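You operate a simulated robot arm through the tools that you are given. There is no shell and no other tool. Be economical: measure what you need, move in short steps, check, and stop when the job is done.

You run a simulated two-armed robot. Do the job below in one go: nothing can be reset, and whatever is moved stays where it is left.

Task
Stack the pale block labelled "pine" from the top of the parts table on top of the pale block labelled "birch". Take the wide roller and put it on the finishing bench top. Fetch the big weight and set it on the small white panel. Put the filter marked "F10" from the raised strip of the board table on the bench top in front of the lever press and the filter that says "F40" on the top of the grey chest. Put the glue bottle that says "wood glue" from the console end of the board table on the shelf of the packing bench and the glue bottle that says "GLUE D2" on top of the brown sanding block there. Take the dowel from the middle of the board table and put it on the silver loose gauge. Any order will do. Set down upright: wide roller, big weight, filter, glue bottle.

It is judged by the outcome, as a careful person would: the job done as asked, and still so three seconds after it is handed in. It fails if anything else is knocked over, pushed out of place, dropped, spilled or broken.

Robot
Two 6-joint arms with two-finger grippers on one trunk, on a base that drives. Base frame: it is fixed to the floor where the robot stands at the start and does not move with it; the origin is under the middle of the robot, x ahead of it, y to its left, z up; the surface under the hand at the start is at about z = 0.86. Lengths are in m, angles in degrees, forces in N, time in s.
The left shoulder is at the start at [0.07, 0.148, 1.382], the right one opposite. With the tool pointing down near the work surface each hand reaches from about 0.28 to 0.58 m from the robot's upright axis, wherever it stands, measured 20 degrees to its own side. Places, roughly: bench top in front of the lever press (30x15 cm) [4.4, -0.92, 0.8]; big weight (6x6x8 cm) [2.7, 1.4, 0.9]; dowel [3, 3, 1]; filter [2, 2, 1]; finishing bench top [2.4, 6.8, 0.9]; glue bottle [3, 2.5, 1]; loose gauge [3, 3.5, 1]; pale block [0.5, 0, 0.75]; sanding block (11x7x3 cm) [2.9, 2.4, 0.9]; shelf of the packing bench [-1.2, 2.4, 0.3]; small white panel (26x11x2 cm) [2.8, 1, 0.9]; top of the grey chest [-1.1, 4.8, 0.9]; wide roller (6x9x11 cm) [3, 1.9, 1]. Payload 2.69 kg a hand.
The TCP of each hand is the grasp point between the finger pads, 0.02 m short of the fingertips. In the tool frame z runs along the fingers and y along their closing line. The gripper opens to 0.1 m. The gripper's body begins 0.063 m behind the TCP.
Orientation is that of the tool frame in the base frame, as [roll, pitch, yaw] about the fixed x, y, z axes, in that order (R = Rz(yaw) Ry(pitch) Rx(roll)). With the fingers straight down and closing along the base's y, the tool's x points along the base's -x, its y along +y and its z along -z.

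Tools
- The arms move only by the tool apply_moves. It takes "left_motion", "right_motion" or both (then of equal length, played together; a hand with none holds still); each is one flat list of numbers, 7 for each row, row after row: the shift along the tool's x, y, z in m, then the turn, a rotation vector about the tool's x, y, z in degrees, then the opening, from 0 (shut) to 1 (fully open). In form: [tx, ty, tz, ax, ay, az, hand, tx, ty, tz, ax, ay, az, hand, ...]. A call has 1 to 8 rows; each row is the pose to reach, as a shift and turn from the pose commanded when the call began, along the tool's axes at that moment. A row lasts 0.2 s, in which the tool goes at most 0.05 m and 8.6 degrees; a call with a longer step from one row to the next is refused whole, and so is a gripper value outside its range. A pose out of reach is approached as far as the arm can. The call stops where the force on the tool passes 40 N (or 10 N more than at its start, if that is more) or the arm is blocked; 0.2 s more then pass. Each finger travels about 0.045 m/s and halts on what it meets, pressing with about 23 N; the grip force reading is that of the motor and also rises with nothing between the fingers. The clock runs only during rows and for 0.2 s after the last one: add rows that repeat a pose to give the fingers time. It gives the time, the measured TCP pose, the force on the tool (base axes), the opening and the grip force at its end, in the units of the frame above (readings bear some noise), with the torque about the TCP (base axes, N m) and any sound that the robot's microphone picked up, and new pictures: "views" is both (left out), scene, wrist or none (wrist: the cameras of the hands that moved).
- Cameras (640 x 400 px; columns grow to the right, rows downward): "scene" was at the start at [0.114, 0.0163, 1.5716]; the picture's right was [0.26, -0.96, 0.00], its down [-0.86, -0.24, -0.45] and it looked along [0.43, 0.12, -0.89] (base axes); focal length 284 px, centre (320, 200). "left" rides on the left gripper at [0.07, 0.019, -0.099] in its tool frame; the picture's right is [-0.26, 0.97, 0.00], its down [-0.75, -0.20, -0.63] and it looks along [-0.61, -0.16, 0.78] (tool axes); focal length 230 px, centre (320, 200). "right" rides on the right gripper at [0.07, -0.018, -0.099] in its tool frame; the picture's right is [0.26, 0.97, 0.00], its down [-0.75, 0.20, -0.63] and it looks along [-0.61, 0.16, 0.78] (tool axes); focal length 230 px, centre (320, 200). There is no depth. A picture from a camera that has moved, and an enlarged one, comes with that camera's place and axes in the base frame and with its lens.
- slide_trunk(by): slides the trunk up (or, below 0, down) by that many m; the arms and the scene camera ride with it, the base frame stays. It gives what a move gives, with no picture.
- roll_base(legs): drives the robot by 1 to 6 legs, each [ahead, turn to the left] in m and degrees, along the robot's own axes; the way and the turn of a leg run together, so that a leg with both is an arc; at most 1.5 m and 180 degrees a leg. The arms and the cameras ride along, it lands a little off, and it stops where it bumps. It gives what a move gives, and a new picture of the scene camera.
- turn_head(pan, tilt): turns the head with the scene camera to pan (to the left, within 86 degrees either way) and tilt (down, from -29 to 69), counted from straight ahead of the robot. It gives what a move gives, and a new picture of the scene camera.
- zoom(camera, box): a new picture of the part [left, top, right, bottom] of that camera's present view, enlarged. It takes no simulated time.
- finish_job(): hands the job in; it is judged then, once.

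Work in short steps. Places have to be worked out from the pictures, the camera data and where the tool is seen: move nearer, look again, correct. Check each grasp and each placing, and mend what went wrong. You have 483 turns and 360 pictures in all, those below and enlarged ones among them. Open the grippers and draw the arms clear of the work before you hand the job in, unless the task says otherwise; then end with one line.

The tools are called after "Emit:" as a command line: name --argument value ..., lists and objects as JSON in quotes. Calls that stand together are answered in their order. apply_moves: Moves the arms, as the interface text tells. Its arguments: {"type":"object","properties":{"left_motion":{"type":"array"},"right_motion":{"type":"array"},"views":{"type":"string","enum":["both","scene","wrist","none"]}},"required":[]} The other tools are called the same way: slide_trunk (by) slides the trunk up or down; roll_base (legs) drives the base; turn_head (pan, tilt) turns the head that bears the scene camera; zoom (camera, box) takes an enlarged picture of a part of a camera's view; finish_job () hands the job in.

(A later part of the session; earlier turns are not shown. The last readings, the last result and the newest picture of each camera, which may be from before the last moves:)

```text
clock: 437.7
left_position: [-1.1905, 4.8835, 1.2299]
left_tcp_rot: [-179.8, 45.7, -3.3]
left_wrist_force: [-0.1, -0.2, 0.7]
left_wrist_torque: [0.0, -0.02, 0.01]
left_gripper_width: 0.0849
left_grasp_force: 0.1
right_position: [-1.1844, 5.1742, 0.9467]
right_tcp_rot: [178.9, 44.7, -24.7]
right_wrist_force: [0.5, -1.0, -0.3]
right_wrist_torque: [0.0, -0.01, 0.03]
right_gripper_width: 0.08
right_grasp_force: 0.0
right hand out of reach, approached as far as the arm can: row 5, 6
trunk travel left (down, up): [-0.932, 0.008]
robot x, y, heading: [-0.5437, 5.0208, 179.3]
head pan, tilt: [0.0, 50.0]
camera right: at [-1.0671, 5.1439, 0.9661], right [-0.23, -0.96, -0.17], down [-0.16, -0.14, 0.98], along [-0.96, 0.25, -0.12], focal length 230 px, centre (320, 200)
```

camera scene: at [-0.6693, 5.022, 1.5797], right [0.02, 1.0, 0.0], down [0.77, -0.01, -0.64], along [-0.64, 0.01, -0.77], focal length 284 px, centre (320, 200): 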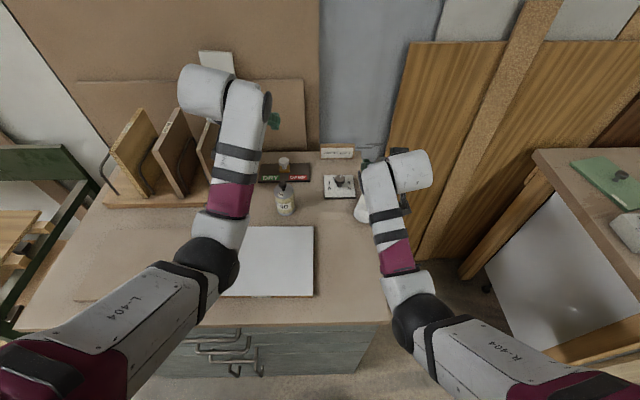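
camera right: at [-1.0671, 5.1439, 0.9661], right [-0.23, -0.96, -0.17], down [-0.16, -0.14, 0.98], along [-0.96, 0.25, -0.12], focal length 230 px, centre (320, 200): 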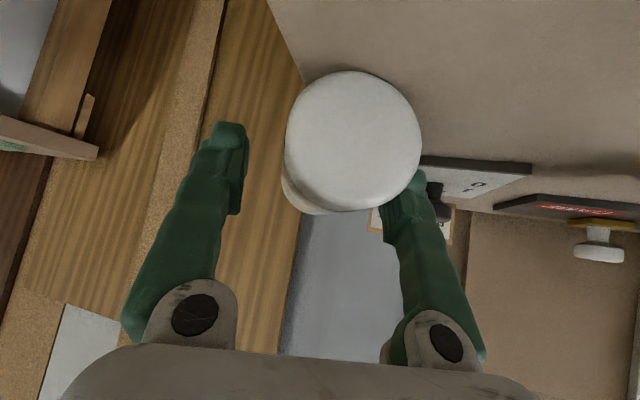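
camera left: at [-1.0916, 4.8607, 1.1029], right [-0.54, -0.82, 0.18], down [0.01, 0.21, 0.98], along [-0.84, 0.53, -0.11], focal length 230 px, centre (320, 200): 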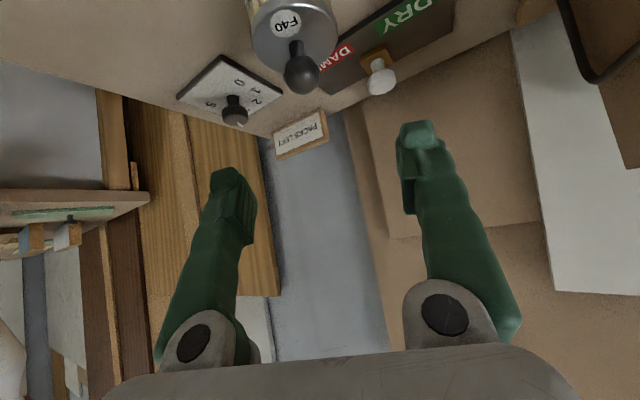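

I shift the hand slightly toward −y so the outer finger touches first, and nudge the base 2 cm closer to get lower.

Emit:
apply_moves --right_motion '[0, 0.004, 0, 0, 0, 0, 0.8, 0, 0.008, 0, 0, 0, 0, 0.8]' --views "none"

Emit:
roll_base --legs '[[0.02, 0]]'

Emit:
apply_moves --right_motion '[0.007, 0, -0.007, 0, 0, 0, 0.8, 0.0145, 0, -0.0065, 0, 0, 0, 0.8, 0.0145, 0, -0.0065, 0, 0, 0, 0.8]' --views "wrist"

```text
clock: 438.3
left_position: [-1.1897, 4.8822, 1.2296]
left_tcp_rot: [-179.7, 45.7, -3.3]
left_wrist_force: [-0.5, -0.2, 0.8]
left_wrist_torque: [0.03, 0.0, 0.02]
left_gripper_width: 0.0854
left_grasp_force: 0.1
right_position: [-1.1833, 5.1683, 0.9488]
right_tcp_rot: [179.0, 45.0, -24.7]
right_wrist_force: [-0.3, 0.9, 0.5]
right_wrist_torque: [0.04, 0.02, -0.04]
right_gripper_width: 0.0802
right_grasp_force: 0.2
right hand out of reach, approached as far as the arm can: row 2
trunk travel left (down, up): [-0.932, 0.008]
robot x, y, heading: [-0.5444, 5.0194, 178.9]
head pan, tilt: [0.0, 50.0]
```

```text
clock: 439.1
left_position: [-1.2073, 4.8829, 1.2317]
left_tcp_rot: [-179.7, 45.9, -3.3]
left_wrist_force: [1.0, -0.4, 0.9]
left_wrist_torque: [0.0, 0.0, -0.02]
left_gripper_width: 0.0851
left_grasp_force: 0.1
right_position: [-1.1997, 5.1693, 0.9506]
right_tcp_rot: [178.8, 44.9, -24.8]
right_wrist_force: [-0.4, -0.1, 0.0]
right_wrist_torque: [0.01, -0.02, 0.02]
right_gripper_width: 0.0798
right_grasp_force: 0.1
trunk travel left (down, up): [-0.932, 0.008]
robot x, y, heading: [-0.563, 5.0207, 179.0]
head pan, tilt: [0.0, 50.0]
camera scene: at [-0.6842, 5.0223, 1.5802], right [0.02, 1.0, 0.0], down [0.76, -0.01, -0.65], along [-0.65, 0.01, -0.76], focal length 284 px, centre (320, 200)
```

scene: 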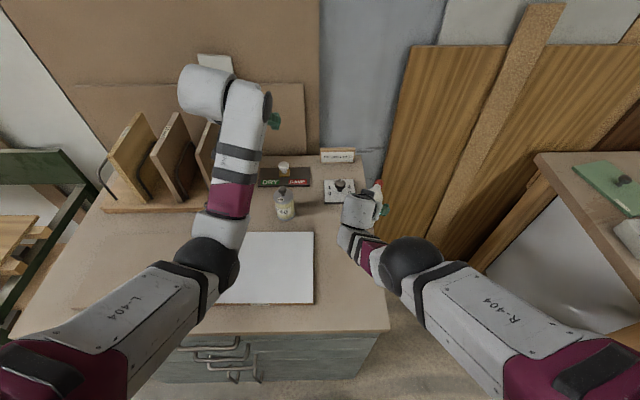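

```text
clock: 439.9
left_position: [-1.2096, 4.8851, 1.2304]
left_tcp_rot: [-179.6, 45.8, -3.4]
left_wrist_force: [0.5, 0.8, -0.2]
left_wrist_torque: [0.02, 0.0, 0.02]
left_gripper_width: 0.0849
left_grasp_force: 0.1
right_position: [-1.1896, 5.1618, 0.9428]
right_tcp_rot: [179.0, 44.9, -24.7]
right_wrist_force: [0.2, 0.7, -0.2]
right_wrist_torque: [0.01, 0.01, 0.0]
right_gripper_width: 0.08
right_grasp_force: 0.2
trunk travel left (down, up): [-0.932, 0.008]
robot x, y, heading: [-0.5633, 5.0222, 179.1]
head pan, tilt: [0.0, 50.0]
camera right: at [-1.0725, 5.1312, 0.963], right [-0.23, -0.96, -0.17], down [-0.16, -0.14, 0.98], along [-0.96, 0.25, -0.12], focal length 230 px, centre (320, 200)
```

right: 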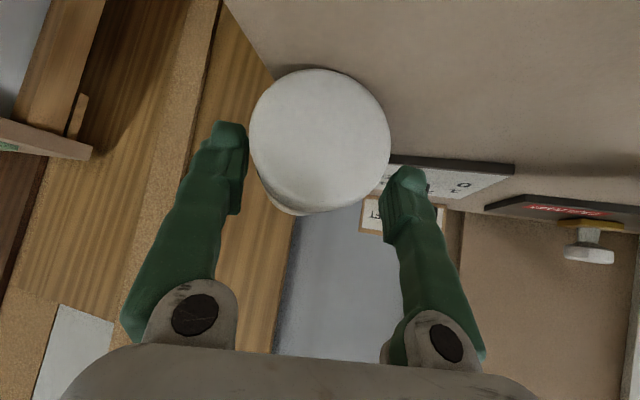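

The bottle now sits nearer the outer finger. I lower 4 mm and close.

Emit:
apply_moves --right_motion '[0.0035, 0, 0.0035, 0, 0, 0, 0.8, 0.0035, 0, 0.0035, 0, 0, 0, 0.7, 0.0035, 0, 0.0035, 0, 0, 0, 0.6, 0.0035, 0, 0.0035, 0, 0, 0, 0.5, 0.0035, 0, 0.0035, 0, 0, 0, 0.4, 0.0035, 0, 0.0035, 0, 0, 0, 0.4]' --views "wrist"

```text
clock: 441.3
left_position: [-1.2102, 4.8834, 1.2298]
left_tcp_rot: [-179.7, 45.7, -3.3]
left_wrist_force: [-0.2, 0.3, 0.0]
left_wrist_torque: [0.02, 0.01, -0.04]
left_gripper_width: 0.0853
left_grasp_force: 0.0
right_position: [-1.191, 5.1629, 0.9385]
right_tcp_rot: [179.0, 44.7, -24.6]
right_wrist_force: [1.1, 1.0, 1.4]
right_wrist_torque: [0.03, 0.03, -0.06]
right_gripper_width: 0.0561
right_grasp_force: 22.8
trunk travel left (down, up): [-0.932, 0.008]
robot x, y, heading: [-0.5641, 5.0205, 179.0]
head pan, tilt: [0.0, 50.0]
camera right: at [-1.0735, 5.1325, 0.9576], right [-0.23, -0.96, -0.17], down [-0.16, -0.14, 0.98], along [-0.96, 0.25, -0.12], focal length 230 px, centre (320, 200)
```

right: 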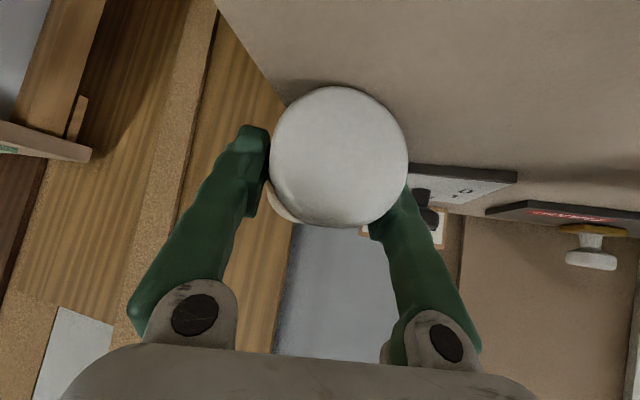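

Gripped at full diameter. I lift it 3 cm and back the base 12 cm to bring it over the chest strip.

Emit:
apply_moves --right_motion '[-0.007, 0, -0.007, 0, 0, 0, 0.4, -0.014, 0, -0.014, 0, 0, 0, 0.4, -0.0212, 0, -0.0213, 0, 0, 0, 0.4, -0.0212, 0, -0.0213, 0, 0, 0, 0.4]' --views "none"

Emit:
roll_base --legs '[[-0.12, 0]]'

Emit:
apply_moves --right_motion '[0.0, 0.025, 0.0, 0, 0, 0, 0.4, 0.0, 0.05, 0.0, 0, 0, 0, 0.4, 0.0, 0.075, 0, 0, 0, 0, 0.4, 0.0, 0.085, 0, 0, 0, 0, 0.4, 0.0, 0.085, 0, 0, 0, 0, 0.4]' --views "both"

```text
clock: 442.3
left_position: [-1.2129, 4.8849, 1.2284]
left_tcp_rot: [-179.8, 45.5, -3.3]
left_wrist_force: [-0.1, 0.6, 0.6]
left_wrist_torque: [-0.02, -0.02, 0.02]
left_gripper_width: 0.085
left_grasp_force: 0.1
right_position: [-1.1904, 5.1621, 0.9675]
right_tcp_rot: [179.1, 44.8, -24.7]
right_wrist_force: [0.4, 0.8, -3.2]
right_wrist_torque: [-0.03, -0.05, 0.06]
right_gripper_width: 0.0567
right_grasp_force: 23.7
trunk travel left (down, up): [-0.932, 0.008]
robot x, y, heading: [-0.5685, 5.0201, 179.0]
head pan, tilt: [0.0, 50.0]
```

```text
clock: 443.5
left_position: [-1.1139, 4.8813, 1.2184]
left_tcp_rot: [-179.6, 44.5, -3.3]
left_wrist_force: [1.1, -0.7, -0.3]
left_wrist_torque: [0.01, 0.05, -0.01]
left_gripper_width: 0.0851
left_grasp_force: 0.1
right_position: [-1.0889, 5.1617, 0.9568]
right_tcp_rot: [179.8, 43.8, -24.2]
right_wrist_force: [-0.4, 0.8, -1.7]
right_wrist_torque: [-0.1, -0.14, 0.04]
right_gripper_width: 0.0565
right_grasp_force: 23.6
trunk travel left (down, up): [-0.932, 0.008]
robot x, y, heading: [-0.4422, 5.0183, 178.9]
head pan, tilt: [0.0, 50.0]
camera scene: at [-0.6015, 5.0209, 1.5788], right [0.02, 1.0, 0.0], down [0.78, -0.01, -0.63], along [-0.63, 0.01, -0.78], focal length 284 px, centre (320, 200)
```

scene: 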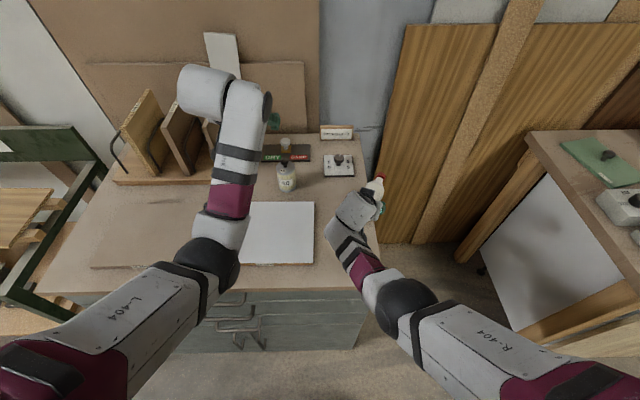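

```text
clock: 444.7
left_position: [-1.0905, 4.8803, 1.229]
left_tcp_rot: [-179.8, 45.7, -3.4]
left_wrist_force: [-0.1, 0.0, 0.2]
left_wrist_torque: [0.03, 0.02, 0.02]
left_gripper_width: 0.0852
left_grasp_force: 0.0
right_position: [-1.0798, 5.0965, 0.9845]
right_tcp_rot: [179.1, 45.0, -24.6]
right_wrist_force: [-0.2, 0.7, -3.1]
right_wrist_torque: [-0.06, -0.09, 0.01]
right_gripper_width: 0.0566
right_grasp_force: 22.7
right hand out of reach, approached as far as the arm can: row 2, 3, 4, 5
trunk travel left (down, up): [-0.932, 0.008]
robot x, y, heading: [-0.4413, 5.0204, 179.0]
head pan, tilt: [0.0, 50.0]
camera scene: at [-0.5688, 5.0202, 1.5798], right [0.02, 1.0, 0.0], down [0.77, -0.01, -0.64], along [-0.64, 0.01, -0.77], focal length 284 px, centre (320, 200)
camera right: at [-0.9633, 5.0658, 1.0033], right [-0.23, -0.96, -0.17], down [-0.16, -0.14, 0.98], along [-0.96, 0.25, -0.12], focal length 230 px, centre (320, 200)
```

scene: 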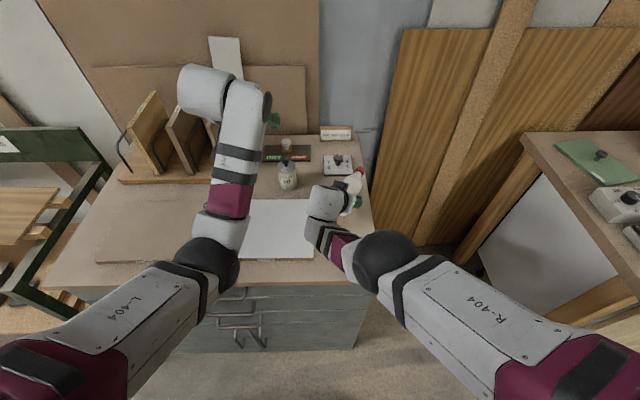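
right: 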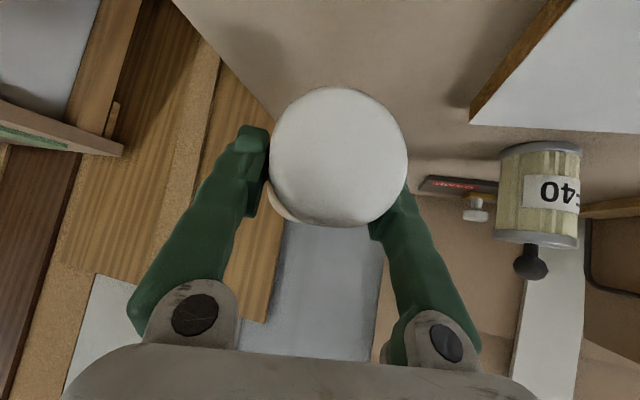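

The bottle is safely over the chest. I lower it to lie on the strip.

Emit:
apply_moves --right_motion '[0.008, 0, 0.008, 0, 0, 0, 0.4, 0.016, 0, 0.016, 0, 0, 0, 0.4, 0.022, 0, 0.022, 0, 0, 0, 0.4, 0.022, 0, 0.022, 0, 0, 0, 0.4]' --views "none"

```text
clock: 445.7
left_position: [-1.0896, 4.8809, 1.2298]
left_tcp_rot: [-179.7, 45.5, -3.5]
left_wrist_force: [0.2, 0.0, 0.5]
left_wrist_torque: [0.02, 0.01, 0.01]
left_gripper_width: 0.0848
left_grasp_force: 0.1
right_position: [-1.0683, 5.1024, 0.9608]
right_tcp_rot: [179.1, 44.8, -24.5]
right_wrist_force: [-0.4, 0.2, -2.5]
right_wrist_torque: [-0.03, -0.05, -0.05]
right_gripper_width: 0.056
right_grasp_force: 23.3
right hand out of reach, approached as far as the arm can: row 1, 2, 3, 4
trunk travel left (down, up): [-0.932, 0.008]
robot x, y, heading: [-0.4461, 5.0201, 178.9]
head pan, tilt: [0.0, 50.0]
```

The arm is saturated, so I lower with the trunk in small steps until contact.

Emit:
slide_trunk --by -0.016

Emit:
slide_trunk --by -0.005

```text
clock: 446.4
left_position: [-1.0898, 4.8817, 1.2139]
left_tcp_rot: [-179.7, 45.6, -3.4]
left_wrist_force: [0.0, 0.1, 0.1]
left_wrist_torque: [0.01, 0.01, 0.0]
left_gripper_width: 0.0851
left_grasp_force: 0.0
right_position: [-1.0693, 5.1021, 0.9435]
right_tcp_rot: [179.2, 44.8, -24.6]
right_wrist_force: [-0.2, -0.2, -3.1]
right_wrist_torque: [-0.03, -0.12, 0.03]
right_gripper_width: 0.0564
right_grasp_force: 23.4
trunk travel left (down, up): [-0.916, 0.024]
robot x, y, heading: [-0.4453, 5.0199, 178.9]
head pan, tilt: [0.0, 50.0]
```

```text
clock: 446.9
left_position: [-1.0905, 4.8821, 1.2077]
left_tcp_rot: [-179.8, 45.6, -3.4]
left_wrist_force: [-0.7, 0.2, -0.9]
left_wrist_torque: [0.01, 0.0, -0.04]
left_gripper_width: 0.0851
left_grasp_force: 0.1
right_position: [-1.0686, 5.1027, 0.9393]
right_tcp_rot: [179.3, 45.0, -24.7]
right_wrist_force: [-0.1, 0.3, -3.0]
right_wrist_torque: [-0.01, -0.09, 0.0]
right_gripper_width: 0.0566
right_grasp_force: 23.0
trunk travel left (down, up): [-0.911, 0.029]
robot x, y, heading: [-0.4426, 5.0146, 178.9]
head pan, tilt: [0.0, 50.0]
```

Emit:
slide_trunk --by -0.003

Emit:
slide_trunk --by -0.003

```text
clock: 447.4
left_position: [-1.0887, 4.881, 1.2065]
left_tcp_rot: [-179.8, 45.8, -3.4]
left_wrist_force: [0.4, -0.1, 0.8]
left_wrist_torque: [0.02, 0.0, 0.03]
left_gripper_width: 0.0849
left_grasp_force: 0.0
right_position: [-1.0679, 5.1023, 0.9369]
right_tcp_rot: [179.2, 45.1, -24.7]
right_wrist_force: [-0.5, 1.0, 1.3]
right_wrist_torque: [-0.08, -0.23, 0.01]
right_gripper_width: 0.0561
right_grasp_force: 23.1
trunk travel left (down, up): [-0.908, 0.032]
robot x, y, heading: [-0.4448, 5.019, 178.8]
head pan, tilt: [0.0, 50.0]
```

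```text
clock: 447.9
left_position: [-1.0868, 4.8815, 1.2043]
left_tcp_rot: [-179.8, 45.8, -3.5]
left_wrist_force: [-0.3, 0.7, 0.6]
left_wrist_torque: [-0.03, 0.0, -0.02]
left_gripper_width: 0.085
left_grasp_force: 0.1
right_position: [-1.0679, 5.1018, 0.9383]
right_tcp_rot: [178.9, 45.3, -24.7]
right_wrist_force: [-2.6, 0.6, 14.6]
right_wrist_torque: [-0.29, -0.41, -0.06]
right_gripper_width: 0.056
right_grasp_force: 23.1
trunk travel left (down, up): [-0.905, 0.035]
robot x, y, heading: [-0.4435, 5.0185, 178.8]
head pan, tilt: [0.0, 50.0]
```

It lies on the chest. I relax, open, and rise.

Emit:
slide_trunk --by 0.003

Emit:
apply_moves --right_motion '[0, 0, 0, 0, 0, 0, 0.6, 0, 0, 0, 0, 0, 0, 0.75, 0, 0, 0, 0, 0, 0, 0.75, -0.015, 0, -0.015, 0, 0, 0, 0.75, -0.035, 0, -0.035, 0, 0, 0, 0.75, -0.055, 0, -0.055, 0, 0, 0, 0.75, -0.075, 0, -0.075, 0, 0, 0, 0.75]' --views "both"

```text
clock: 448.4
left_position: [-1.0879, 4.8809, 1.2062]
left_tcp_rot: [-179.7, 45.7, -3.5]
left_wrist_force: [0.6, 0.2, -0.7]
left_wrist_torque: [0.01, 0.03, 0.01]
left_gripper_width: 0.0851
left_grasp_force: 0.1
right_position: [-1.0686, 5.1023, 0.9389]
right_tcp_rot: [179.2, 45.0, -24.6]
right_wrist_force: [-4.4, 0.8, 8.7]
right_wrist_torque: [0.12, 0.41, 0.05]
right_gripper_width: 0.0564
right_grasp_force: 23.0
trunk travel left (down, up): [-0.908, 0.032]
robot x, y, heading: [-0.446, 5.0226, 178.8]
head pan, tilt: [0.0, 50.0]
```

```text
clock: 450.2
left_position: [-1.0898, 4.8823, 1.205]
left_tcp_rot: [-179.7, 45.7, -3.4]
left_wrist_force: [0.1, 0.2, -0.3]
left_wrist_torque: [-0.02, -0.02, -0.01]
left_gripper_width: 0.0849
left_grasp_force: 0.0
right_position: [-1.08, 5.1489, 1.0492]
right_tcp_rot: [-177.3, 47.3, -24.9]
right_wrist_force: [-0.3, 0.0, 0.9]
right_wrist_torque: [0.01, -0.03, 0.01]
right_gripper_width: 0.075
right_grasp_force: 0.0
trunk travel left (down, up): [-0.908, 0.032]
robot x, y, heading: [-0.4424, 5.0186, 178.8]
head pan, tilt: [0.0, 50.0]
stopped in row 7 (right hand): the arm was blocked; the commanded pose is now the measured one
camera scene: at [-0.5691, 5.0204, 1.5558], right [0.02, 1.0, 0.0], down [0.77, -0.01, -0.64], along [-0.64, 0.01, -0.77], focal length 284 px, centre (320, 200)
camera right: at [-0.964, 5.1115, 1.065], right [-0.28, -0.93, -0.22], down [-0.14, -0.19, 0.97], along [-0.95, 0.3, -0.08], focal length 230 px, centre (320, 200)
```

scene: 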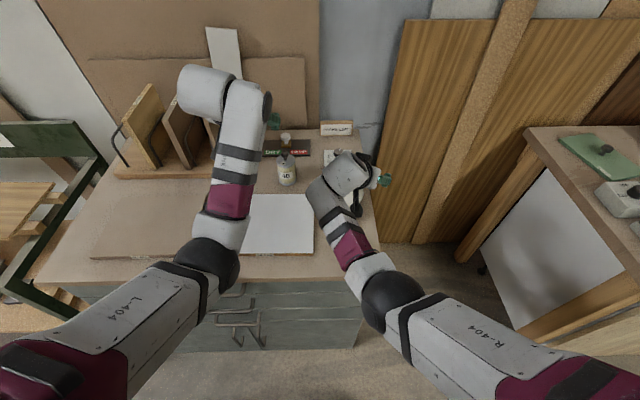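
right: 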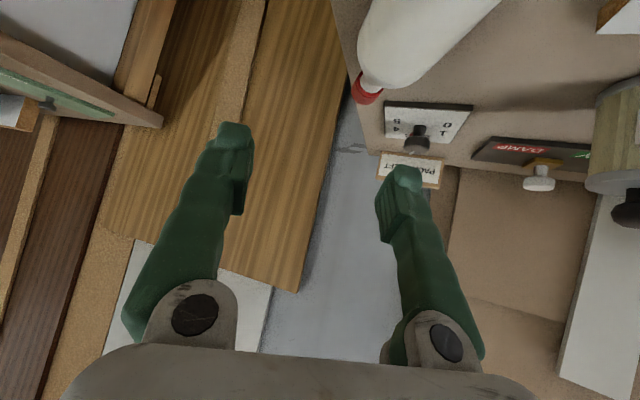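

The bottle lies safely on the chest. I convert the right hand to tool-down behind it.

Emit:
apply_moves --right_motion '[0.0136, -0.0025, -0.0065, -0.3, 5.9, 0, 1, 0.027, -0.005, -0.013, -0.6, 11.8, 0, 1, 0.041, -0.0075, -0.0195, -0.9, 17.7, 0, 1, 0.0545, -0.01, -0.026, -1.2, 23.6, 0, 1, 0.068, -0.0125, -0.0325, -1.6, 29.6, 0, 1, 0.082, -0.015, -0.039, -1.9, 35.5, 0, 1, 0.095, -0.0175, -0.0455, -2.2, 41.4, 0, 1, 0.109, -0.02, -0.0519, -2.5, 47.3, 0, 1]' --views "none"

Emit:
roll_base --legs '[[0.11, 0]]'

Emit:
apply_moves --right_motion '[0, 0, 0, 0, 0, 0, 1, 0, 0, 0, 0, 0, 0, 1, 0, 0, 0, 0, 0, 0, 1]' --views "wrist"

```text
clock: 452.1
left_position: [-1.0896, 4.881, 1.2064]
left_tcp_rot: [-179.8, 45.7, -3.4]
left_wrist_force: [0.2, 0.3, -0.5]
left_wrist_torque: [0.0, 0.02, 0.0]
left_gripper_width: 0.085
left_grasp_force: 0.1
right_position: [-0.9678, 5.1139, 1.0051]
right_tcp_rot: [179.3, -0.3, -25.8]
right_wrist_force: [-0.8, 0.1, 0.0]
right_wrist_torque: [-0.02, 0.01, 0.01]
right_gripper_width: 0.1
right_grasp_force: 0.0
trunk travel left (down, up): [-0.908, 0.032]
robot x, y, heading: [-0.4464, 5.0197, 179.2]
head pan, tilt: [0.0, 50.0]
```

```text
clock: 453.7
left_position: [-1.1448, 4.8797, 1.2251]
left_tcp_rot: [-179.4, 47.6, -2.8]
left_wrist_force: [-0.1, -0.2, 0.2]
left_wrist_torque: [0.01, -0.06, 0.01]
left_gripper_width: 0.0849
left_grasp_force: 0.1
right_position: [-1.028, 5.1357, 1.0069]
right_tcp_rot: [-178.4, 0.5, -28.0]
right_wrist_force: [-0.6, -0.3, -0.7]
right_wrist_torque: [0.03, 0.03, 0.01]
right_gripper_width: 0.1
right_grasp_force: 0.0
trunk travel left (down, up): [-0.908, 0.032]
robot x, y, heading: [-0.5591, 5.0178, 178.9]
head pan, tilt: [0.0, 50.0]
stopped in leg 1: the robot was blocked; the commanded pose is now the measured one
camera scene: at [-0.6673, 5.0207, 1.5569], right [0.02, 1.0, 0.0], down [0.76, -0.01, -0.65], along [-0.65, 0.01, -0.76], focal length 284 px, centre (320, 200)
```

scene: 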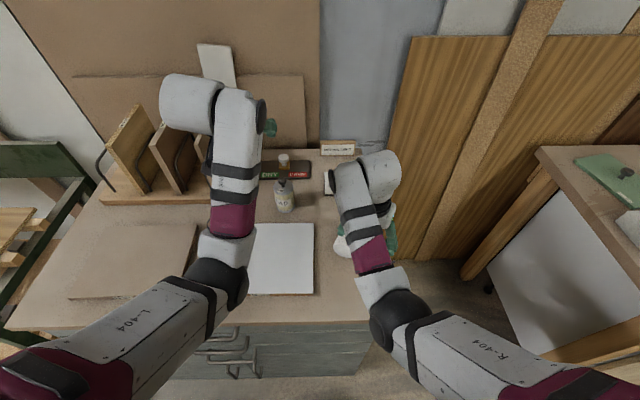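

```text
clock: 454.5
left_position: [-1.1609, 4.8808, 1.2187]
left_tcp_rot: [-179.5, 46.9, -2.9]
left_wrist_force: [-0.2, 0.1, -0.5]
left_wrist_torque: [0.0, -0.03, -0.01]
left_gripper_width: 0.0851
left_grasp_force: 0.0
right_position: [-1.0392, 5.1338, 1.0028]
right_tcp_rot: [-178.4, -0.3, -27.6]
right_wrist_force: [0.1, 0.1, -0.3]
right_wrist_torque: [-0.02, -0.01, 0.01]
right_gripper_width: 0.1
right_grasp_force: 0.0
trunk travel left (down, up): [-0.908, 0.032]
robot x, y, heading: [-0.556, 5.0231, 179.0]
head pan, tilt: [0.0, 50.0]
camera right: at [-0.9711, 5.1163, 1.1005], right [-0.22, -0.98, -0.03], down [-0.77, 0.16, 0.62], along [-0.6, 0.16, -0.78], focal length 230 px, centre (320, 200)
```

right: 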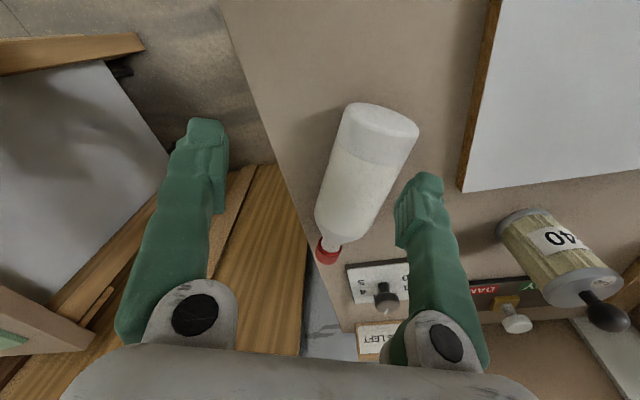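

The bottle's body is clear: grip point near its shoulder at (−1.125, 5.134). I move above it, aligned, and descend.

Emit:
apply_moves --right_motion '[-0.025, 0.013, 0, -0.5, -0.1, -0.6, 1, -0.05, 0.026, 0, -1.1, -0.2, -1.1, 1, -0.0755, 0.0398, 0, -1.6, -0.3, -1.7, 1, -0.0755, 0.0398, 0.02, -1.6, -0.3, -1.7, 1, -0.0755, 0.0398, 0.04, -1.6, -0.3, -1.7, 1, -0.0755, 0.0398, 0.055, -1.6, -0.3, -1.7, 1, -0.0755, 0.0398, 0.055, -1.6, -0.3, -1.7, 1]' --views "wrist"

```text
clock: 456.1
left_position: [-1.1574, 4.8805, 1.2202]
left_tcp_rot: [-179.6, 46.9, -2.9]
left_wrist_force: [0.0, -0.3, 0.0]
left_wrist_torque: [0.0, -0.01, 0.0]
left_gripper_width: 0.0849
left_grasp_force: 0.0
right_position: [-1.1181, 5.1389, 0.9503]
right_tcp_rot: [179.8, 0.1, -25.7]
right_wrist_force: [0.1, 0.2, 0.0]
right_wrist_torque: [-0.04, 0.01, -0.02]
right_gripper_width: 0.1001
right_grasp_force: 0.0
right hand out of reach, approached as far as the arm can: row 6, 7
trunk travel left (down, up): [-0.908, 0.032]
robot x, y, heading: [-0.5561, 5.0183, 178.8]
head pan, tilt: [0.0, 50.0]
camera right: at [-1.0474, 5.1251, 1.0473], right [-0.19, -0.98, 0.0], down [-0.76, 0.15, 0.63], along [-0.62, 0.12, -0.78], focal length 230 px, centre (320, 200)
```

right: 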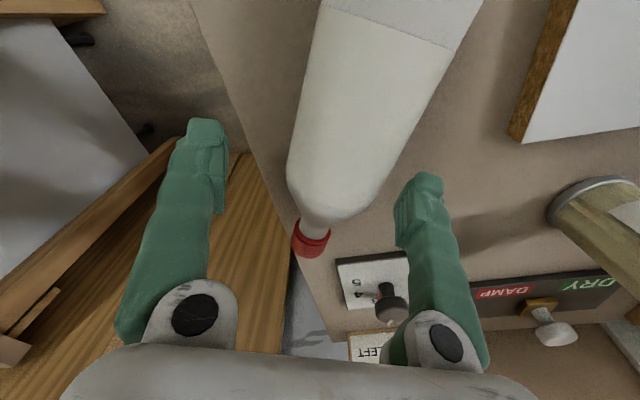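

I recentre 11 mm and use the trunk to lower the last bit.

Emit:
apply_moves --right_motion '[0, 0.006, 0, 0, 0, 0, 1, 0, 0.011, 0, 0, 0, 0, 1, 0, 0.011, 0, 0, 0, 0, 1]' --views "none"

Emit:
slide_trunk --by -0.016

Emit:
apply_moves --right_motion '[0, 0, 0, 0, 0, 0, 1]' --views "wrist"

```text
clock: 456.9
left_position: [-1.1583, 4.8799, 1.2195]
left_tcp_rot: [-179.6, 46.9, -2.9]
left_wrist_force: [0.5, -0.1, -0.3]
left_wrist_torque: [0.0, -0.04, 0.01]
left_gripper_width: 0.0848
left_grasp_force: 0.0
right_position: [-1.1194, 5.1326, 0.953]
right_tcp_rot: [179.8, 0.2, -25.9]
right_wrist_force: [0.3, -0.5, 1.3]
right_wrist_torque: [0.05, 0.03, 0.04]
right_gripper_width: 0.0999
right_grasp_force: 0.0
right hand out of reach, approached as far as the arm can: row 1, 2, 3
trunk travel left (down, up): [-0.908, 0.032]
robot x, y, heading: [-0.5592, 5.0182, 179.2]
head pan, tilt: [0.0, 50.0]
```

```text
clock: 457.5
left_position: [-1.1606, 4.8815, 1.2031]
left_tcp_rot: [-179.6, 46.8, -3.0]
left_wrist_force: [-0.6, 0.3, 1.0]
left_wrist_torque: [-0.02, 0.0, 0.03]
left_gripper_width: 0.0852
left_grasp_force: 0.0
right_position: [-1.1184, 5.1337, 0.9355]
right_tcp_rot: [179.9, 0.0, -26.0]
right_wrist_force: [0.6, 0.5, -0.8]
right_wrist_torque: [-0.02, 0.01, -0.02]
right_gripper_width: 0.0999
right_grasp_force: 0.1
trunk travel left (down, up): [-0.892, 0.048]
robot x, y, heading: [-0.5573, 5.0174, 178.7]
head pan, tilt: [0.0, 50.0]
```

```text
clock: 457.9
left_position: [-1.1581, 4.8804, 1.2024]
left_tcp_rot: [-179.7, 46.8, -2.9]
left_wrist_force: [-0.1, 0.7, 0.1]
left_wrist_torque: [0.0, -0.01, -0.01]
left_gripper_width: 0.0851
left_grasp_force: 0.0
right_position: [-1.1195, 5.1323, 0.9359]
right_tcp_rot: [179.9, 0.0, -26.0]
right_wrist_force: [-0.3, 0.4, 0.4]
right_wrist_torque: [0.02, -0.01, -0.02]
right_gripper_width: 0.1
right_grasp_force: 0.2
trunk travel left (down, up): [-0.892, 0.048]
robot x, y, heading: [-0.5576, 5.0236, 178.8]
head pan, tilt: [0.0, 50.0]
camera right: at [-1.0482, 5.1194, 1.0337], right [-0.19, -0.98, 0.0], down [-0.76, 0.15, 0.63], along [-0.62, 0.12, -0.78], focal length 230 px, centre (320, 200)
```

right: 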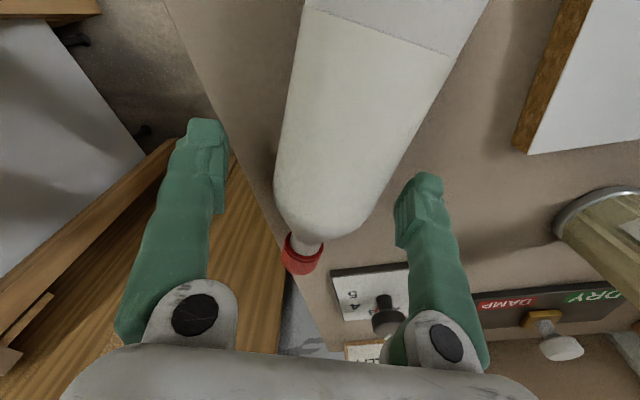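

Centred; the grip is close to the shoulder taper, so I shift 8 mm toward the base and close.

Emit:
apply_moves --right_motion '[0.008, 0.004, 0, 0, 0, 0, 1, 0.008, 0.004, 0, 0, 0, 0, 0.8, 0.008, 0.004, 0, 0, 0, 0, 0.6, 0.008, 0.004, 0, 0, 0, 0, 0.4, 0.008, 0.004, 0, 0, 0, 0, 0.4, 0.008, 0.004, 0, 0, 0, 0, 0.4, 0.008, 0.004, 0, 0, 0, 0, 0.4]' --views "wrist"

```text
clock: 459.5
left_position: [-1.1573, 4.8802, 1.2028]
left_tcp_rot: [-179.5, 46.8, -2.8]
left_wrist_force: [-0.2, -0.3, 0.1]
left_wrist_torque: [-0.04, -0.01, -0.03]
left_gripper_width: 0.0851
left_grasp_force: 0.1
right_position: [-1.1146, 5.1256, 0.9362]
right_tcp_rot: [180.0, 0.0, -25.9]
right_wrist_force: [-0.4, 0.3, 0.4]
right_wrist_torque: [0.0, -0.02, 0.02]
right_gripper_width: 0.0557
right_grasp_force: 22.8
trunk travel left (down, up): [-0.892, 0.048]
robot x, y, heading: [-0.5559, 5.0218, 178.9]
head pan, tilt: [0.0, 50.0]
camera right: at [-1.0431, 5.1126, 1.0337], right [-0.19, -0.98, 0.0], down [-0.76, 0.15, 0.63], along [-0.62, 0.12, -0.78], focal length 230 px, centre (320, 200)
```

right: 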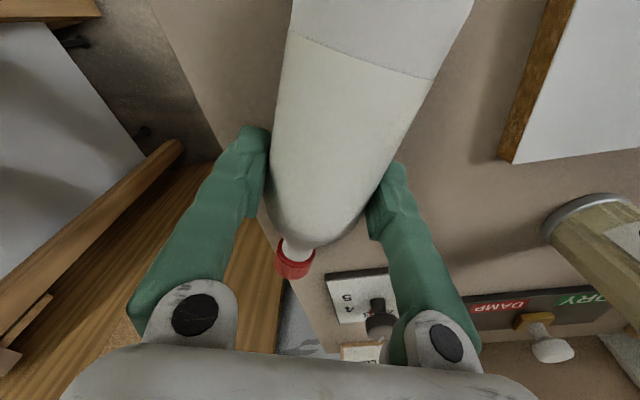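

Gripped along the right axis. I lift it and back the base well away from the chest.

Emit:
apply_moves --right_motion '[0, 0, -0.015, 0, 0, 0, 0.4, 0.005, 0, -0.03, 0, 0, 0, 0.4, 0.01, 0, -0.05, 0, 0, 0, 0.4, 0.01, 0, -0.07, 0, 0, 0, 0.4, 0.01, 0, -0.07, 0, 0, 0, 0.4]' --views "wrist"

Emit:
roll_base --legs '[[-0.3, 0]]'

```text
clock: 460.7
left_position: [-1.1588, 4.8814, 1.2024]
left_tcp_rot: [-179.7, 46.8, -2.9]
left_wrist_force: [0.2, 0.3, -0.3]
left_wrist_torque: [0.01, 0.0, 0.01]
left_gripper_width: 0.0849
left_grasp_force: 0.0
right_position: [-1.1037, 5.1211, 1.0041]
right_tcp_rot: [179.9, 0.1, -26.0]
right_wrist_force: [0.1, 0.8, -2.8]
right_wrist_torque: [0.03, 0.07, 0.02]
right_gripper_width: 0.0555
right_grasp_force: 23.2
trunk travel left (down, up): [-0.892, 0.048]
robot x, y, heading: [-0.5598, 5.0224, 179.0]
head pan, tilt: [0.0, 50.0]
camera right: at [-1.0331, 5.1081, 1.1032], right [-0.19, -0.98, 0.0], down [-0.76, 0.15, 0.63], along [-0.62, 0.12, -0.78], focal length 230 px, centre (320, 200)
```

right: 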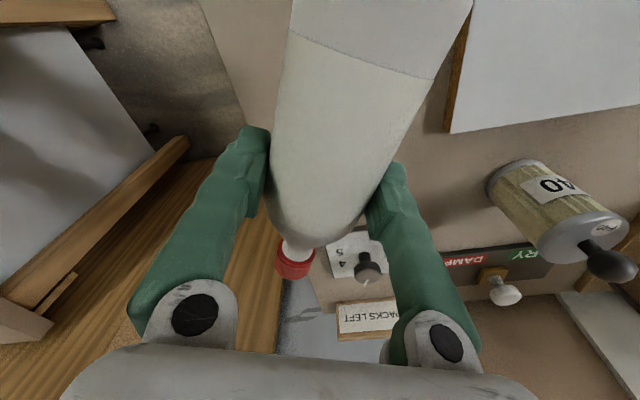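

```text
clock: 462.8
left_position: [-0.8609, 4.8736, 1.2014]
left_tcp_rot: [-179.5, 46.8, -2.6]
left_wrist_force: [-0.3, -0.2, 0.5]
left_wrist_torque: [-0.03, -0.05, 0.01]
left_gripper_width: 0.0849
left_grasp_force: 0.1
right_position: [-0.8073, 5.1139, 1.0028]
right_tcp_rot: [180.0, 0.0, -25.6]
right_wrist_force: [-1.2, 0.2, -3.1]
right_wrist_torque: [0.01, 0.0, -0.03]
right_gripper_width: 0.0555
right_grasp_force: 23.6
trunk travel left (down, up): [-0.892, 0.048]
robot x, y, heading: [-0.2551, 5.018, 179.2]
head pan, tilt: [0.0, 50.0]
camera scene: at [-0.3845, 5.017, 1.5393], right [0.01, 1.0, 0.0], down [0.77, -0.01, -0.64], along [-0.64, 0.01, -0.77], focal length 284 px, centre (320, 200)
```

scene: 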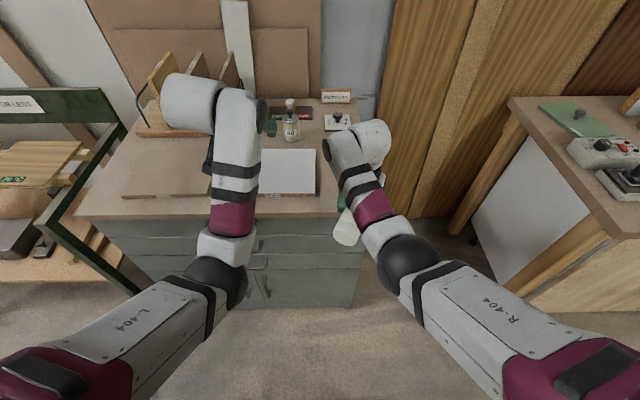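

Now I tuck the left hand, then drive down to the packing bench.

Emit:
apply_moves --left_motion '[0.038, 0, 0.0085, 0, 5.8, 0, 0.85, 0.076, 0, 0.017, 0, 11.7, 0, 0.85, 0.115, 0, 0.0255, 0, 17.5, 0, 0.85, 0.153, 0, 0.034, 0, 23.4, 0, 0.85, 0.191, 0, 0.0425, 0, 29.2, 0, 0.85, 0.229, 0, 0.051, 0, 35.1, 0, 0.85, 0.268, 0, 0.0595, 0, 41, 0, 0.85, 0.306, 0, 0.068, 0, 46.8, 0, 0.85]' --views "none"

Emit:
roll_base --legs '[[0, 89], [1.1, 0], [1.05, 0], [0, -88]]'

Emit:
turn_head --pan 0 --tilt 45

```text
clock: 464.6
left_position: [-0.7047, 4.861, 0.9382]
left_tcp_rot: [179.4, 0.9, -2.8]
left_wrist_force: [-0.8, 0.1, 1.2]
left_wrist_torque: [0.03, 0.03, 0.01]
left_gripper_width: 0.0848
left_grasp_force: 0.1
right_position: [-0.8046, 5.1129, 1.0048]
right_tcp_rot: [179.9, 0.0, -25.6]
right_wrist_force: [-0.1, 1.0, -2.3]
right_wrist_torque: [0.02, 0.06, 0.01]
right_gripper_width: 0.0556
right_grasp_force: 22.9
trunk travel left (down, up): [-0.892, 0.048]
robot x, y, heading: [-0.2578, 5.0145, 179.1]
head pan, tilt: [0.0, 50.0]
```

```text
clock: 482.6
left_position: [-0.7962, 2.7576, 0.9329]
left_tcp_rot: [179.3, 0.2, -3.1]
left_wrist_force: [-0.1, -0.3, -0.1]
left_wrist_torque: [0.0, 0.02, -0.01]
left_gripper_width: 0.085
left_grasp_force: 0.2
right_position: [-0.8971, 3.0142, 1.0054]
right_tcp_rot: [179.9, 0.0, -26.1]
right_wrist_force: [0.6, 1.0, -2.1]
right_wrist_torque: [0.0, 0.06, -0.04]
right_gripper_width: 0.0555
right_grasp_force: 22.8
trunk travel left (down, up): [-0.892, 0.048]
robot x, y, heading: [-0.3546, 2.9094, 178.4]
head pan, tilt: [0.0, 50.0]
camera scene: at [-0.4747, 2.9134, 1.5397], right [0.02, 1.0, 0.0], down [0.77, -0.02, -0.64], along [-0.64, 0.02, -0.77], focal length 284 px, centre (320, 200)
```

scene: 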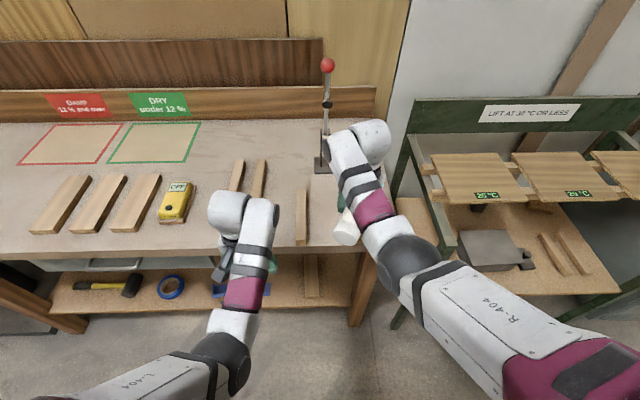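

```text
clock: 483.2
left_position: [-0.7966, 2.7573, 0.934]
left_tcp_rot: [179.1, 0.2, -3.1]
left_wrist_force: [-0.1, -0.2, 0.0]
left_wrist_torque: [0.0, -0.01, -0.03]
left_gripper_width: 0.0851
left_grasp_force: 0.1
right_position: [-0.8983, 3.0156, 1.0042]
right_tcp_rot: [179.9, 0.1, -26.2]
right_wrist_force: [-0.1, 0.9, -3.3]
right_wrist_torque: [0.03, 0.01, 0.0]
right_gripper_width: 0.0553
right_grasp_force: 23.0
trunk travel left (down, up): [-0.892, 0.048]
robot x, y, heading: [-0.3471, 2.9129, 178.7]
head pan, tilt: [0.0, 45.0]
camera scene: at [-0.479, 2.914, 1.5466], right [0.02, 1.0, 0.0], down [0.71, -0.02, -0.71], along [-0.71, 0.02, -0.71], focal length 284 px, centre (320, 200)
```

scene: 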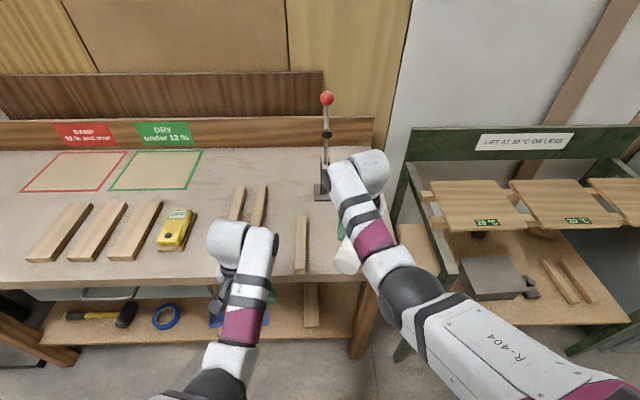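

I zoom on the shelf to choose a free spot.

Emit:
zoom --camera "scene" --box '[40, 270, 400, 380]'

```text
1.78 times, centred on (220, 325) of scene
camera zoom: at [-0.479, 2.914, 1.5466], right [0.02, 1.0, 0.0], down [0.71, -0.02, -0.71], along [-0.71, 0.02, -0.71], focal length 505 px, centre (498, -22)
```

zoom: 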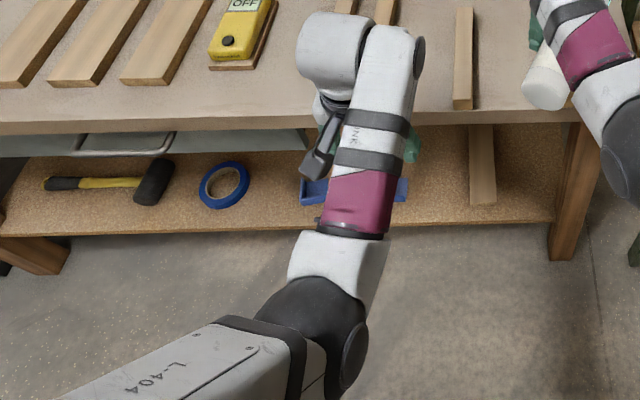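

Free spot on the shelf between the blue tray and the slat: about (−0.97, 2.78). I back off into open space and turn the hand to point straight ahead.

Emit:
roll_base --legs '[[-0.35, 0]]'

Emit:
apply_moves --right_motion '[0, 0, 0, 0, 0, -6.5, 0.4, 0, 0, 0, 0, 0, -13, 0.4, 0, 0, 0, 0, 0, -19.5, 0.4, 0, 0, 0, 0, 0, -26, 0.4, 0, 0, 0, 0, 0, -26, 0.4]' --views "none"

```text
clock: 485.5
left_position: [-0.4506, 2.7507, 0.9319]
left_tcp_rot: [179.2, 0.2, -3.5]
left_wrist_force: [-0.5, 0.7, -0.9]
left_wrist_torque: [-0.02, 0.01, -0.04]
left_gripper_width: 0.0852
left_grasp_force: 0.0
right_position: [-0.5495, 3.0097, 1.0036]
right_tcp_rot: [179.9, -0.1, -26.6]
right_wrist_force: [-0.1, 0.1, -2.4]
right_wrist_torque: [0.02, 0.04, 0.01]
right_gripper_width: 0.0551
right_grasp_force: 23.3
trunk travel left (down, up): [-0.892, 0.048]
robot x, y, heading: [-0.0013, 2.9058, 177.9]
head pan, tilt: [0.0, 45.0]
camera scene: at [-0.1332, 2.9055, 1.5463], right [0.03, 1.0, 0.0], down [0.71, -0.02, -0.71], along [-0.7, 0.02, -0.71], focal length 284 px, centre (320, 200)
```

scene: 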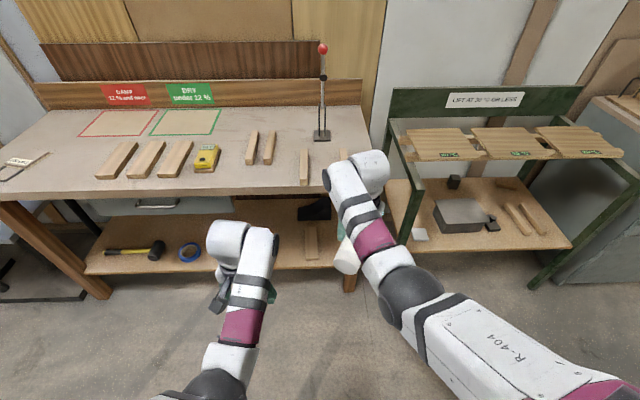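

```text
clock: 486.7
left_position: [-0.4493, 2.749, 0.9339]
left_tcp_rot: [179.1, 0.3, -3.4]
left_wrist_force: [-0.4, -0.3, 0.1]
left_wrist_torque: [-0.01, 0.0, 0.01]
left_gripper_width: 0.0849
left_grasp_force: 0.1
right_position: [-0.5475, 3.01, 1.0045]
right_tcp_rot: [179.9, 0.0, -0.5]
right_wrist_force: [-0.2, -0.2, -3.3]
right_wrist_torque: [-0.02, 0.03, -0.01]
right_gripper_width: 0.0553
right_grasp_force: 23.1
trunk travel left (down, up): [-0.892, 0.048]
robot x, y, heading: [-0.0015, 2.9008, 178.3]
head pan, tilt: [0.0, 45.0]
```

Now I pitch the right hand up: first 45° with some forward extension.

Emit:
apply_moves --right_motion '[-0.02, 0, 0, 0, -5.6, 0, 0.4, -0.035, 0, 0, 0, -11.2, 0, 0.4, -0.05, 0, 0, 0, -16.8, 0, 0.4, -0.065, 0, 0, 0, -22.4, 0, 0.4, -0.08, 0, 0, 0, -28, 0, 0.4, -0.09, 0, 0, 0, -33.6, 0, 0.4, -0.1, 0, 0, 0, -39.2, 0, 0.4, -0.11, 0, 0, 0, -45, 0, 0.4]' --views "wrist"

```text
clock: 488.5
left_position: [-0.4498, 2.7513, 0.9331]
left_tcp_rot: [179.2, 0.2, -3.3]
left_wrist_force: [0.0, 0.5, 0.3]
left_wrist_torque: [-0.01, 0.01, 0.04]
left_gripper_width: 0.085
left_grasp_force: 0.1
right_position: [-0.6582, 3.0107, 1.007]
right_tcp_rot: [179.9, 45.2, -0.7]
right_wrist_force: [0.6, 0.4, -3.7]
right_wrist_torque: [0.0, 0.02, 0.02]
right_gripper_width: 0.0549
right_grasp_force: 23.4
trunk travel left (down, up): [-0.892, 0.048]
robot x, y, heading: [-0.0037, 2.9, 178.5]
head pan, tilt: [0.0, 45.0]
camera right: at [-0.5388, 3.0281, 1.025], right [0.17, -0.97, -0.18], down [-0.08, -0.2, 0.98], along [-0.98, -0.15, -0.12], focal length 230 px, centre (320, 200)
```

right: 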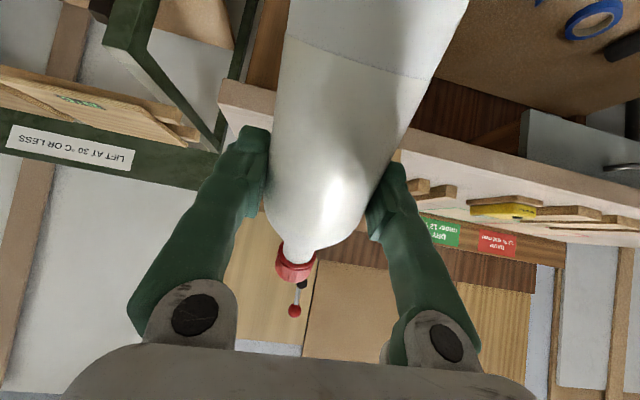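

Good. Now the remaining 45°, extending 6 cm forward.

Emit:
apply_moves --right_motion '[-0.005, 0, 0.005, 0, -5.6, 0, 0.4, -0.0105, 0, 0.0106, 0, -11.2, 0, 0.4, -0.016, 0, 0.016, 0, -16.8, 0, 0.4, -0.021, 0, 0.021, 0, -22.4, 0, 0.4, -0.026, 0, 0.0266, 0, -28, 0, 0.4, -0.0315, 0, 0.032, 0, -33.6, 0, 0.4, -0.037, 0, 0.037, 0, -39.2, 0, 0.4, -0.042, 0, 0.0425, 0, -45, 0, 0.4]' --views "wrist"

```text
clock: 490.3
left_position: [-0.4463, 2.7513, 0.9344]
left_tcp_rot: [179.1, 0.3, -3.5]
left_wrist_force: [0.1, 0.3, 0.5]
left_wrist_torque: [0.01, 0.04, -0.01]
left_gripper_width: 0.0851
left_grasp_force: 0.1
right_position: [-0.6987, 3.0175, 1.0229]
right_tcp_rot: [177.6, 87.1, -2.8]
right_wrist_force: [-0.3, -0.1, -2.5]
right_wrist_torque: [0.02, -0.05, -0.03]
right_gripper_width: 0.0554
right_grasp_force: 23.4
right hand out of reach, approached as far as the arm can: row 5, 6, 7, 8
trunk travel left (down, up): [-0.892, 0.048]
robot x, y, heading: [0.0, 2.9026, 178.4]
head pan, tilt: [0.0, 45.0]
camera right: at [-0.596, 3.0359, 0.957], right [0.0, -0.97, -0.26], down [0.59, -0.2, 0.78], along [-0.81, -0.15, 0.57], focal length 230 px, centre (320, 200)
```

right: 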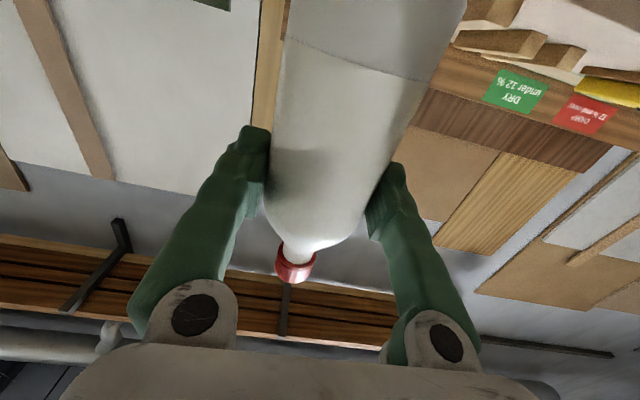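

The bottle is upright with the hand horizontal. I lower the trunk to shelf height.

Emit:
slide_trunk --by -0.56

Emit:
turn_head --pan 0 --tilt 20

```text
refused: -0.56 is not a number from -0.4 to 0.4
```

```text
clock: 491.2
left_position: [-0.4493, 2.7502, 0.9332]
left_tcp_rot: [179.1, 0.3, -3.4]
left_wrist_force: [0.3, -0.1, 1.5]
left_wrist_torque: [0.01, 0.06, -0.01]
left_gripper_width: 0.0849
left_grasp_force: 0.1
right_position: [-0.6997, 3.0173, 1.0226]
right_tcp_rot: [177.9, 87.1, -2.7]
right_wrist_force: [0.5, -0.3, -2.9]
right_wrist_torque: [-0.01, -0.02, -0.03]
right_gripper_width: 0.055
right_grasp_force: 23.1
trunk travel left (down, up): [-0.892, 0.048]
robot x, y, heading: [-0.0021, 2.9047, 177.9]
head pan, tilt: [0.0, 20.0]
camera scene: at [-0.1425, 2.9057, 1.5851], right [0.03, 1.0, 0.0], down [0.34, -0.01, -0.94], along [-0.94, 0.03, -0.34], focal length 284 px, centre (320, 200)
```

scene: 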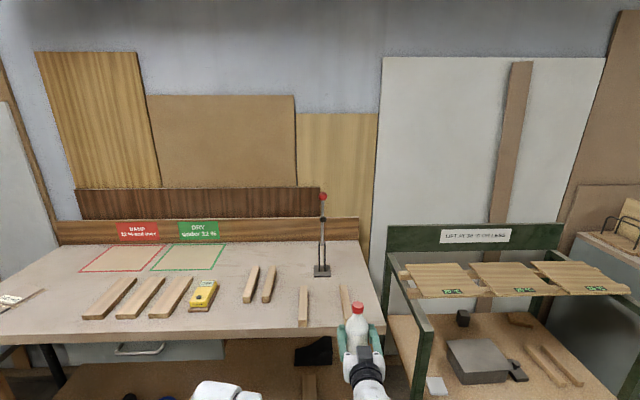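

The bottle looks upright. I lower the trunk in two slides.

Emit:
slide_trunk --by -0.3

Emit:
slide_trunk --by -0.25

Emit:
turn_head --pan 0 --tilt 30

```text
clock: 494.2
left_position: [-0.4483, 2.7499, 0.6332]
left_tcp_rot: [179.1, 0.3, -3.3]
left_wrist_force: [0.0, -0.1, -0.1]
left_wrist_torque: [0.01, 0.03, -0.01]
left_gripper_width: 0.0848
left_grasp_force: 0.0
right_position: [-0.6992, 3.0172, 0.724]
right_tcp_rot: [177.8, 87.2, -2.8]
right_wrist_force: [-0.6, 0.1, -3.2]
right_wrist_torque: [0.0, -0.04, 0.0]
right_gripper_width: 0.0551
right_grasp_force: 22.7
trunk travel left (down, up): [-0.592, 0.348]
robot x, y, heading: [-0.0001, 2.8995, 178.3]
head pan, tilt: [0.0, 20.0]
```

```text
clock: 496.8
left_position: [-0.4491, 2.751, 0.3835]
left_tcp_rot: [179.1, 0.3, -3.4]
left_wrist_force: [-0.5, -1.0, -0.5]
left_wrist_torque: [-0.02, 0.0, 0.02]
left_gripper_width: 0.0851
left_grasp_force: 0.1
right_position: [-0.6996, 3.0174, 0.4728]
right_tcp_rot: [177.7, 87.1, -2.9]
right_wrist_force: [-1.1, -0.1, -3.7]
right_wrist_torque: [-0.01, -0.02, -0.01]
right_gripper_width: 0.0549
right_grasp_force: 23.4
trunk travel left (down, up): [-0.342, 0.598]
robot x, y, heading: [-0.0026, 2.9021, 178.1]
head pan, tilt: [0.0, 20.0]
```

```text
clock: 497.5
left_position: [-0.4485, 2.7499, 0.3834]
left_tcp_rot: [179.2, 0.3, -3.4]
left_wrist_force: [-0.6, -0.7, 0.3]
left_wrist_torque: [-0.01, -0.01, 0.0]
left_gripper_width: 0.0851
left_grasp_force: 0.0
right_position: [-0.6984, 3.0169, 0.4732]
right_tcp_rot: [177.7, 87.1, -2.8]
right_wrist_force: [0.1, -0.5, -2.8]
right_wrist_torque: [0.03, -0.06, -0.01]
right_gripper_width: 0.0547
right_grasp_force: 23.4
trunk travel left (down, up): [-0.342, 0.598]
robot x, y, heading: [0.0013, 2.9031, 178.2]
head pan, tilt: [0.0, 30.0]
camera scene: at [-0.1392, 2.9057, 1.0192], right [0.03, 1.0, 0.0], down [0.5, -0.02, -0.87], along [-0.87, 0.03, -0.5], focal length 284 px, centre (320, 200)
```

scene: 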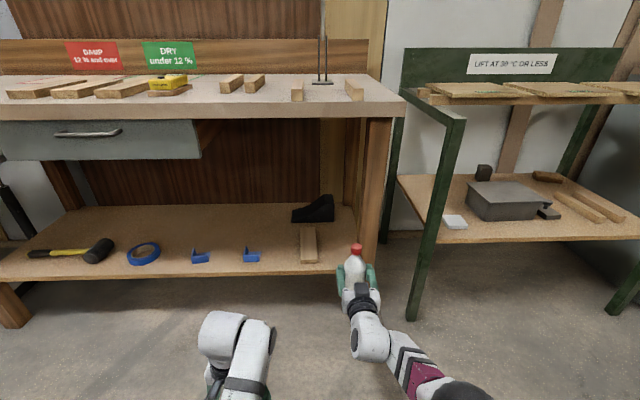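

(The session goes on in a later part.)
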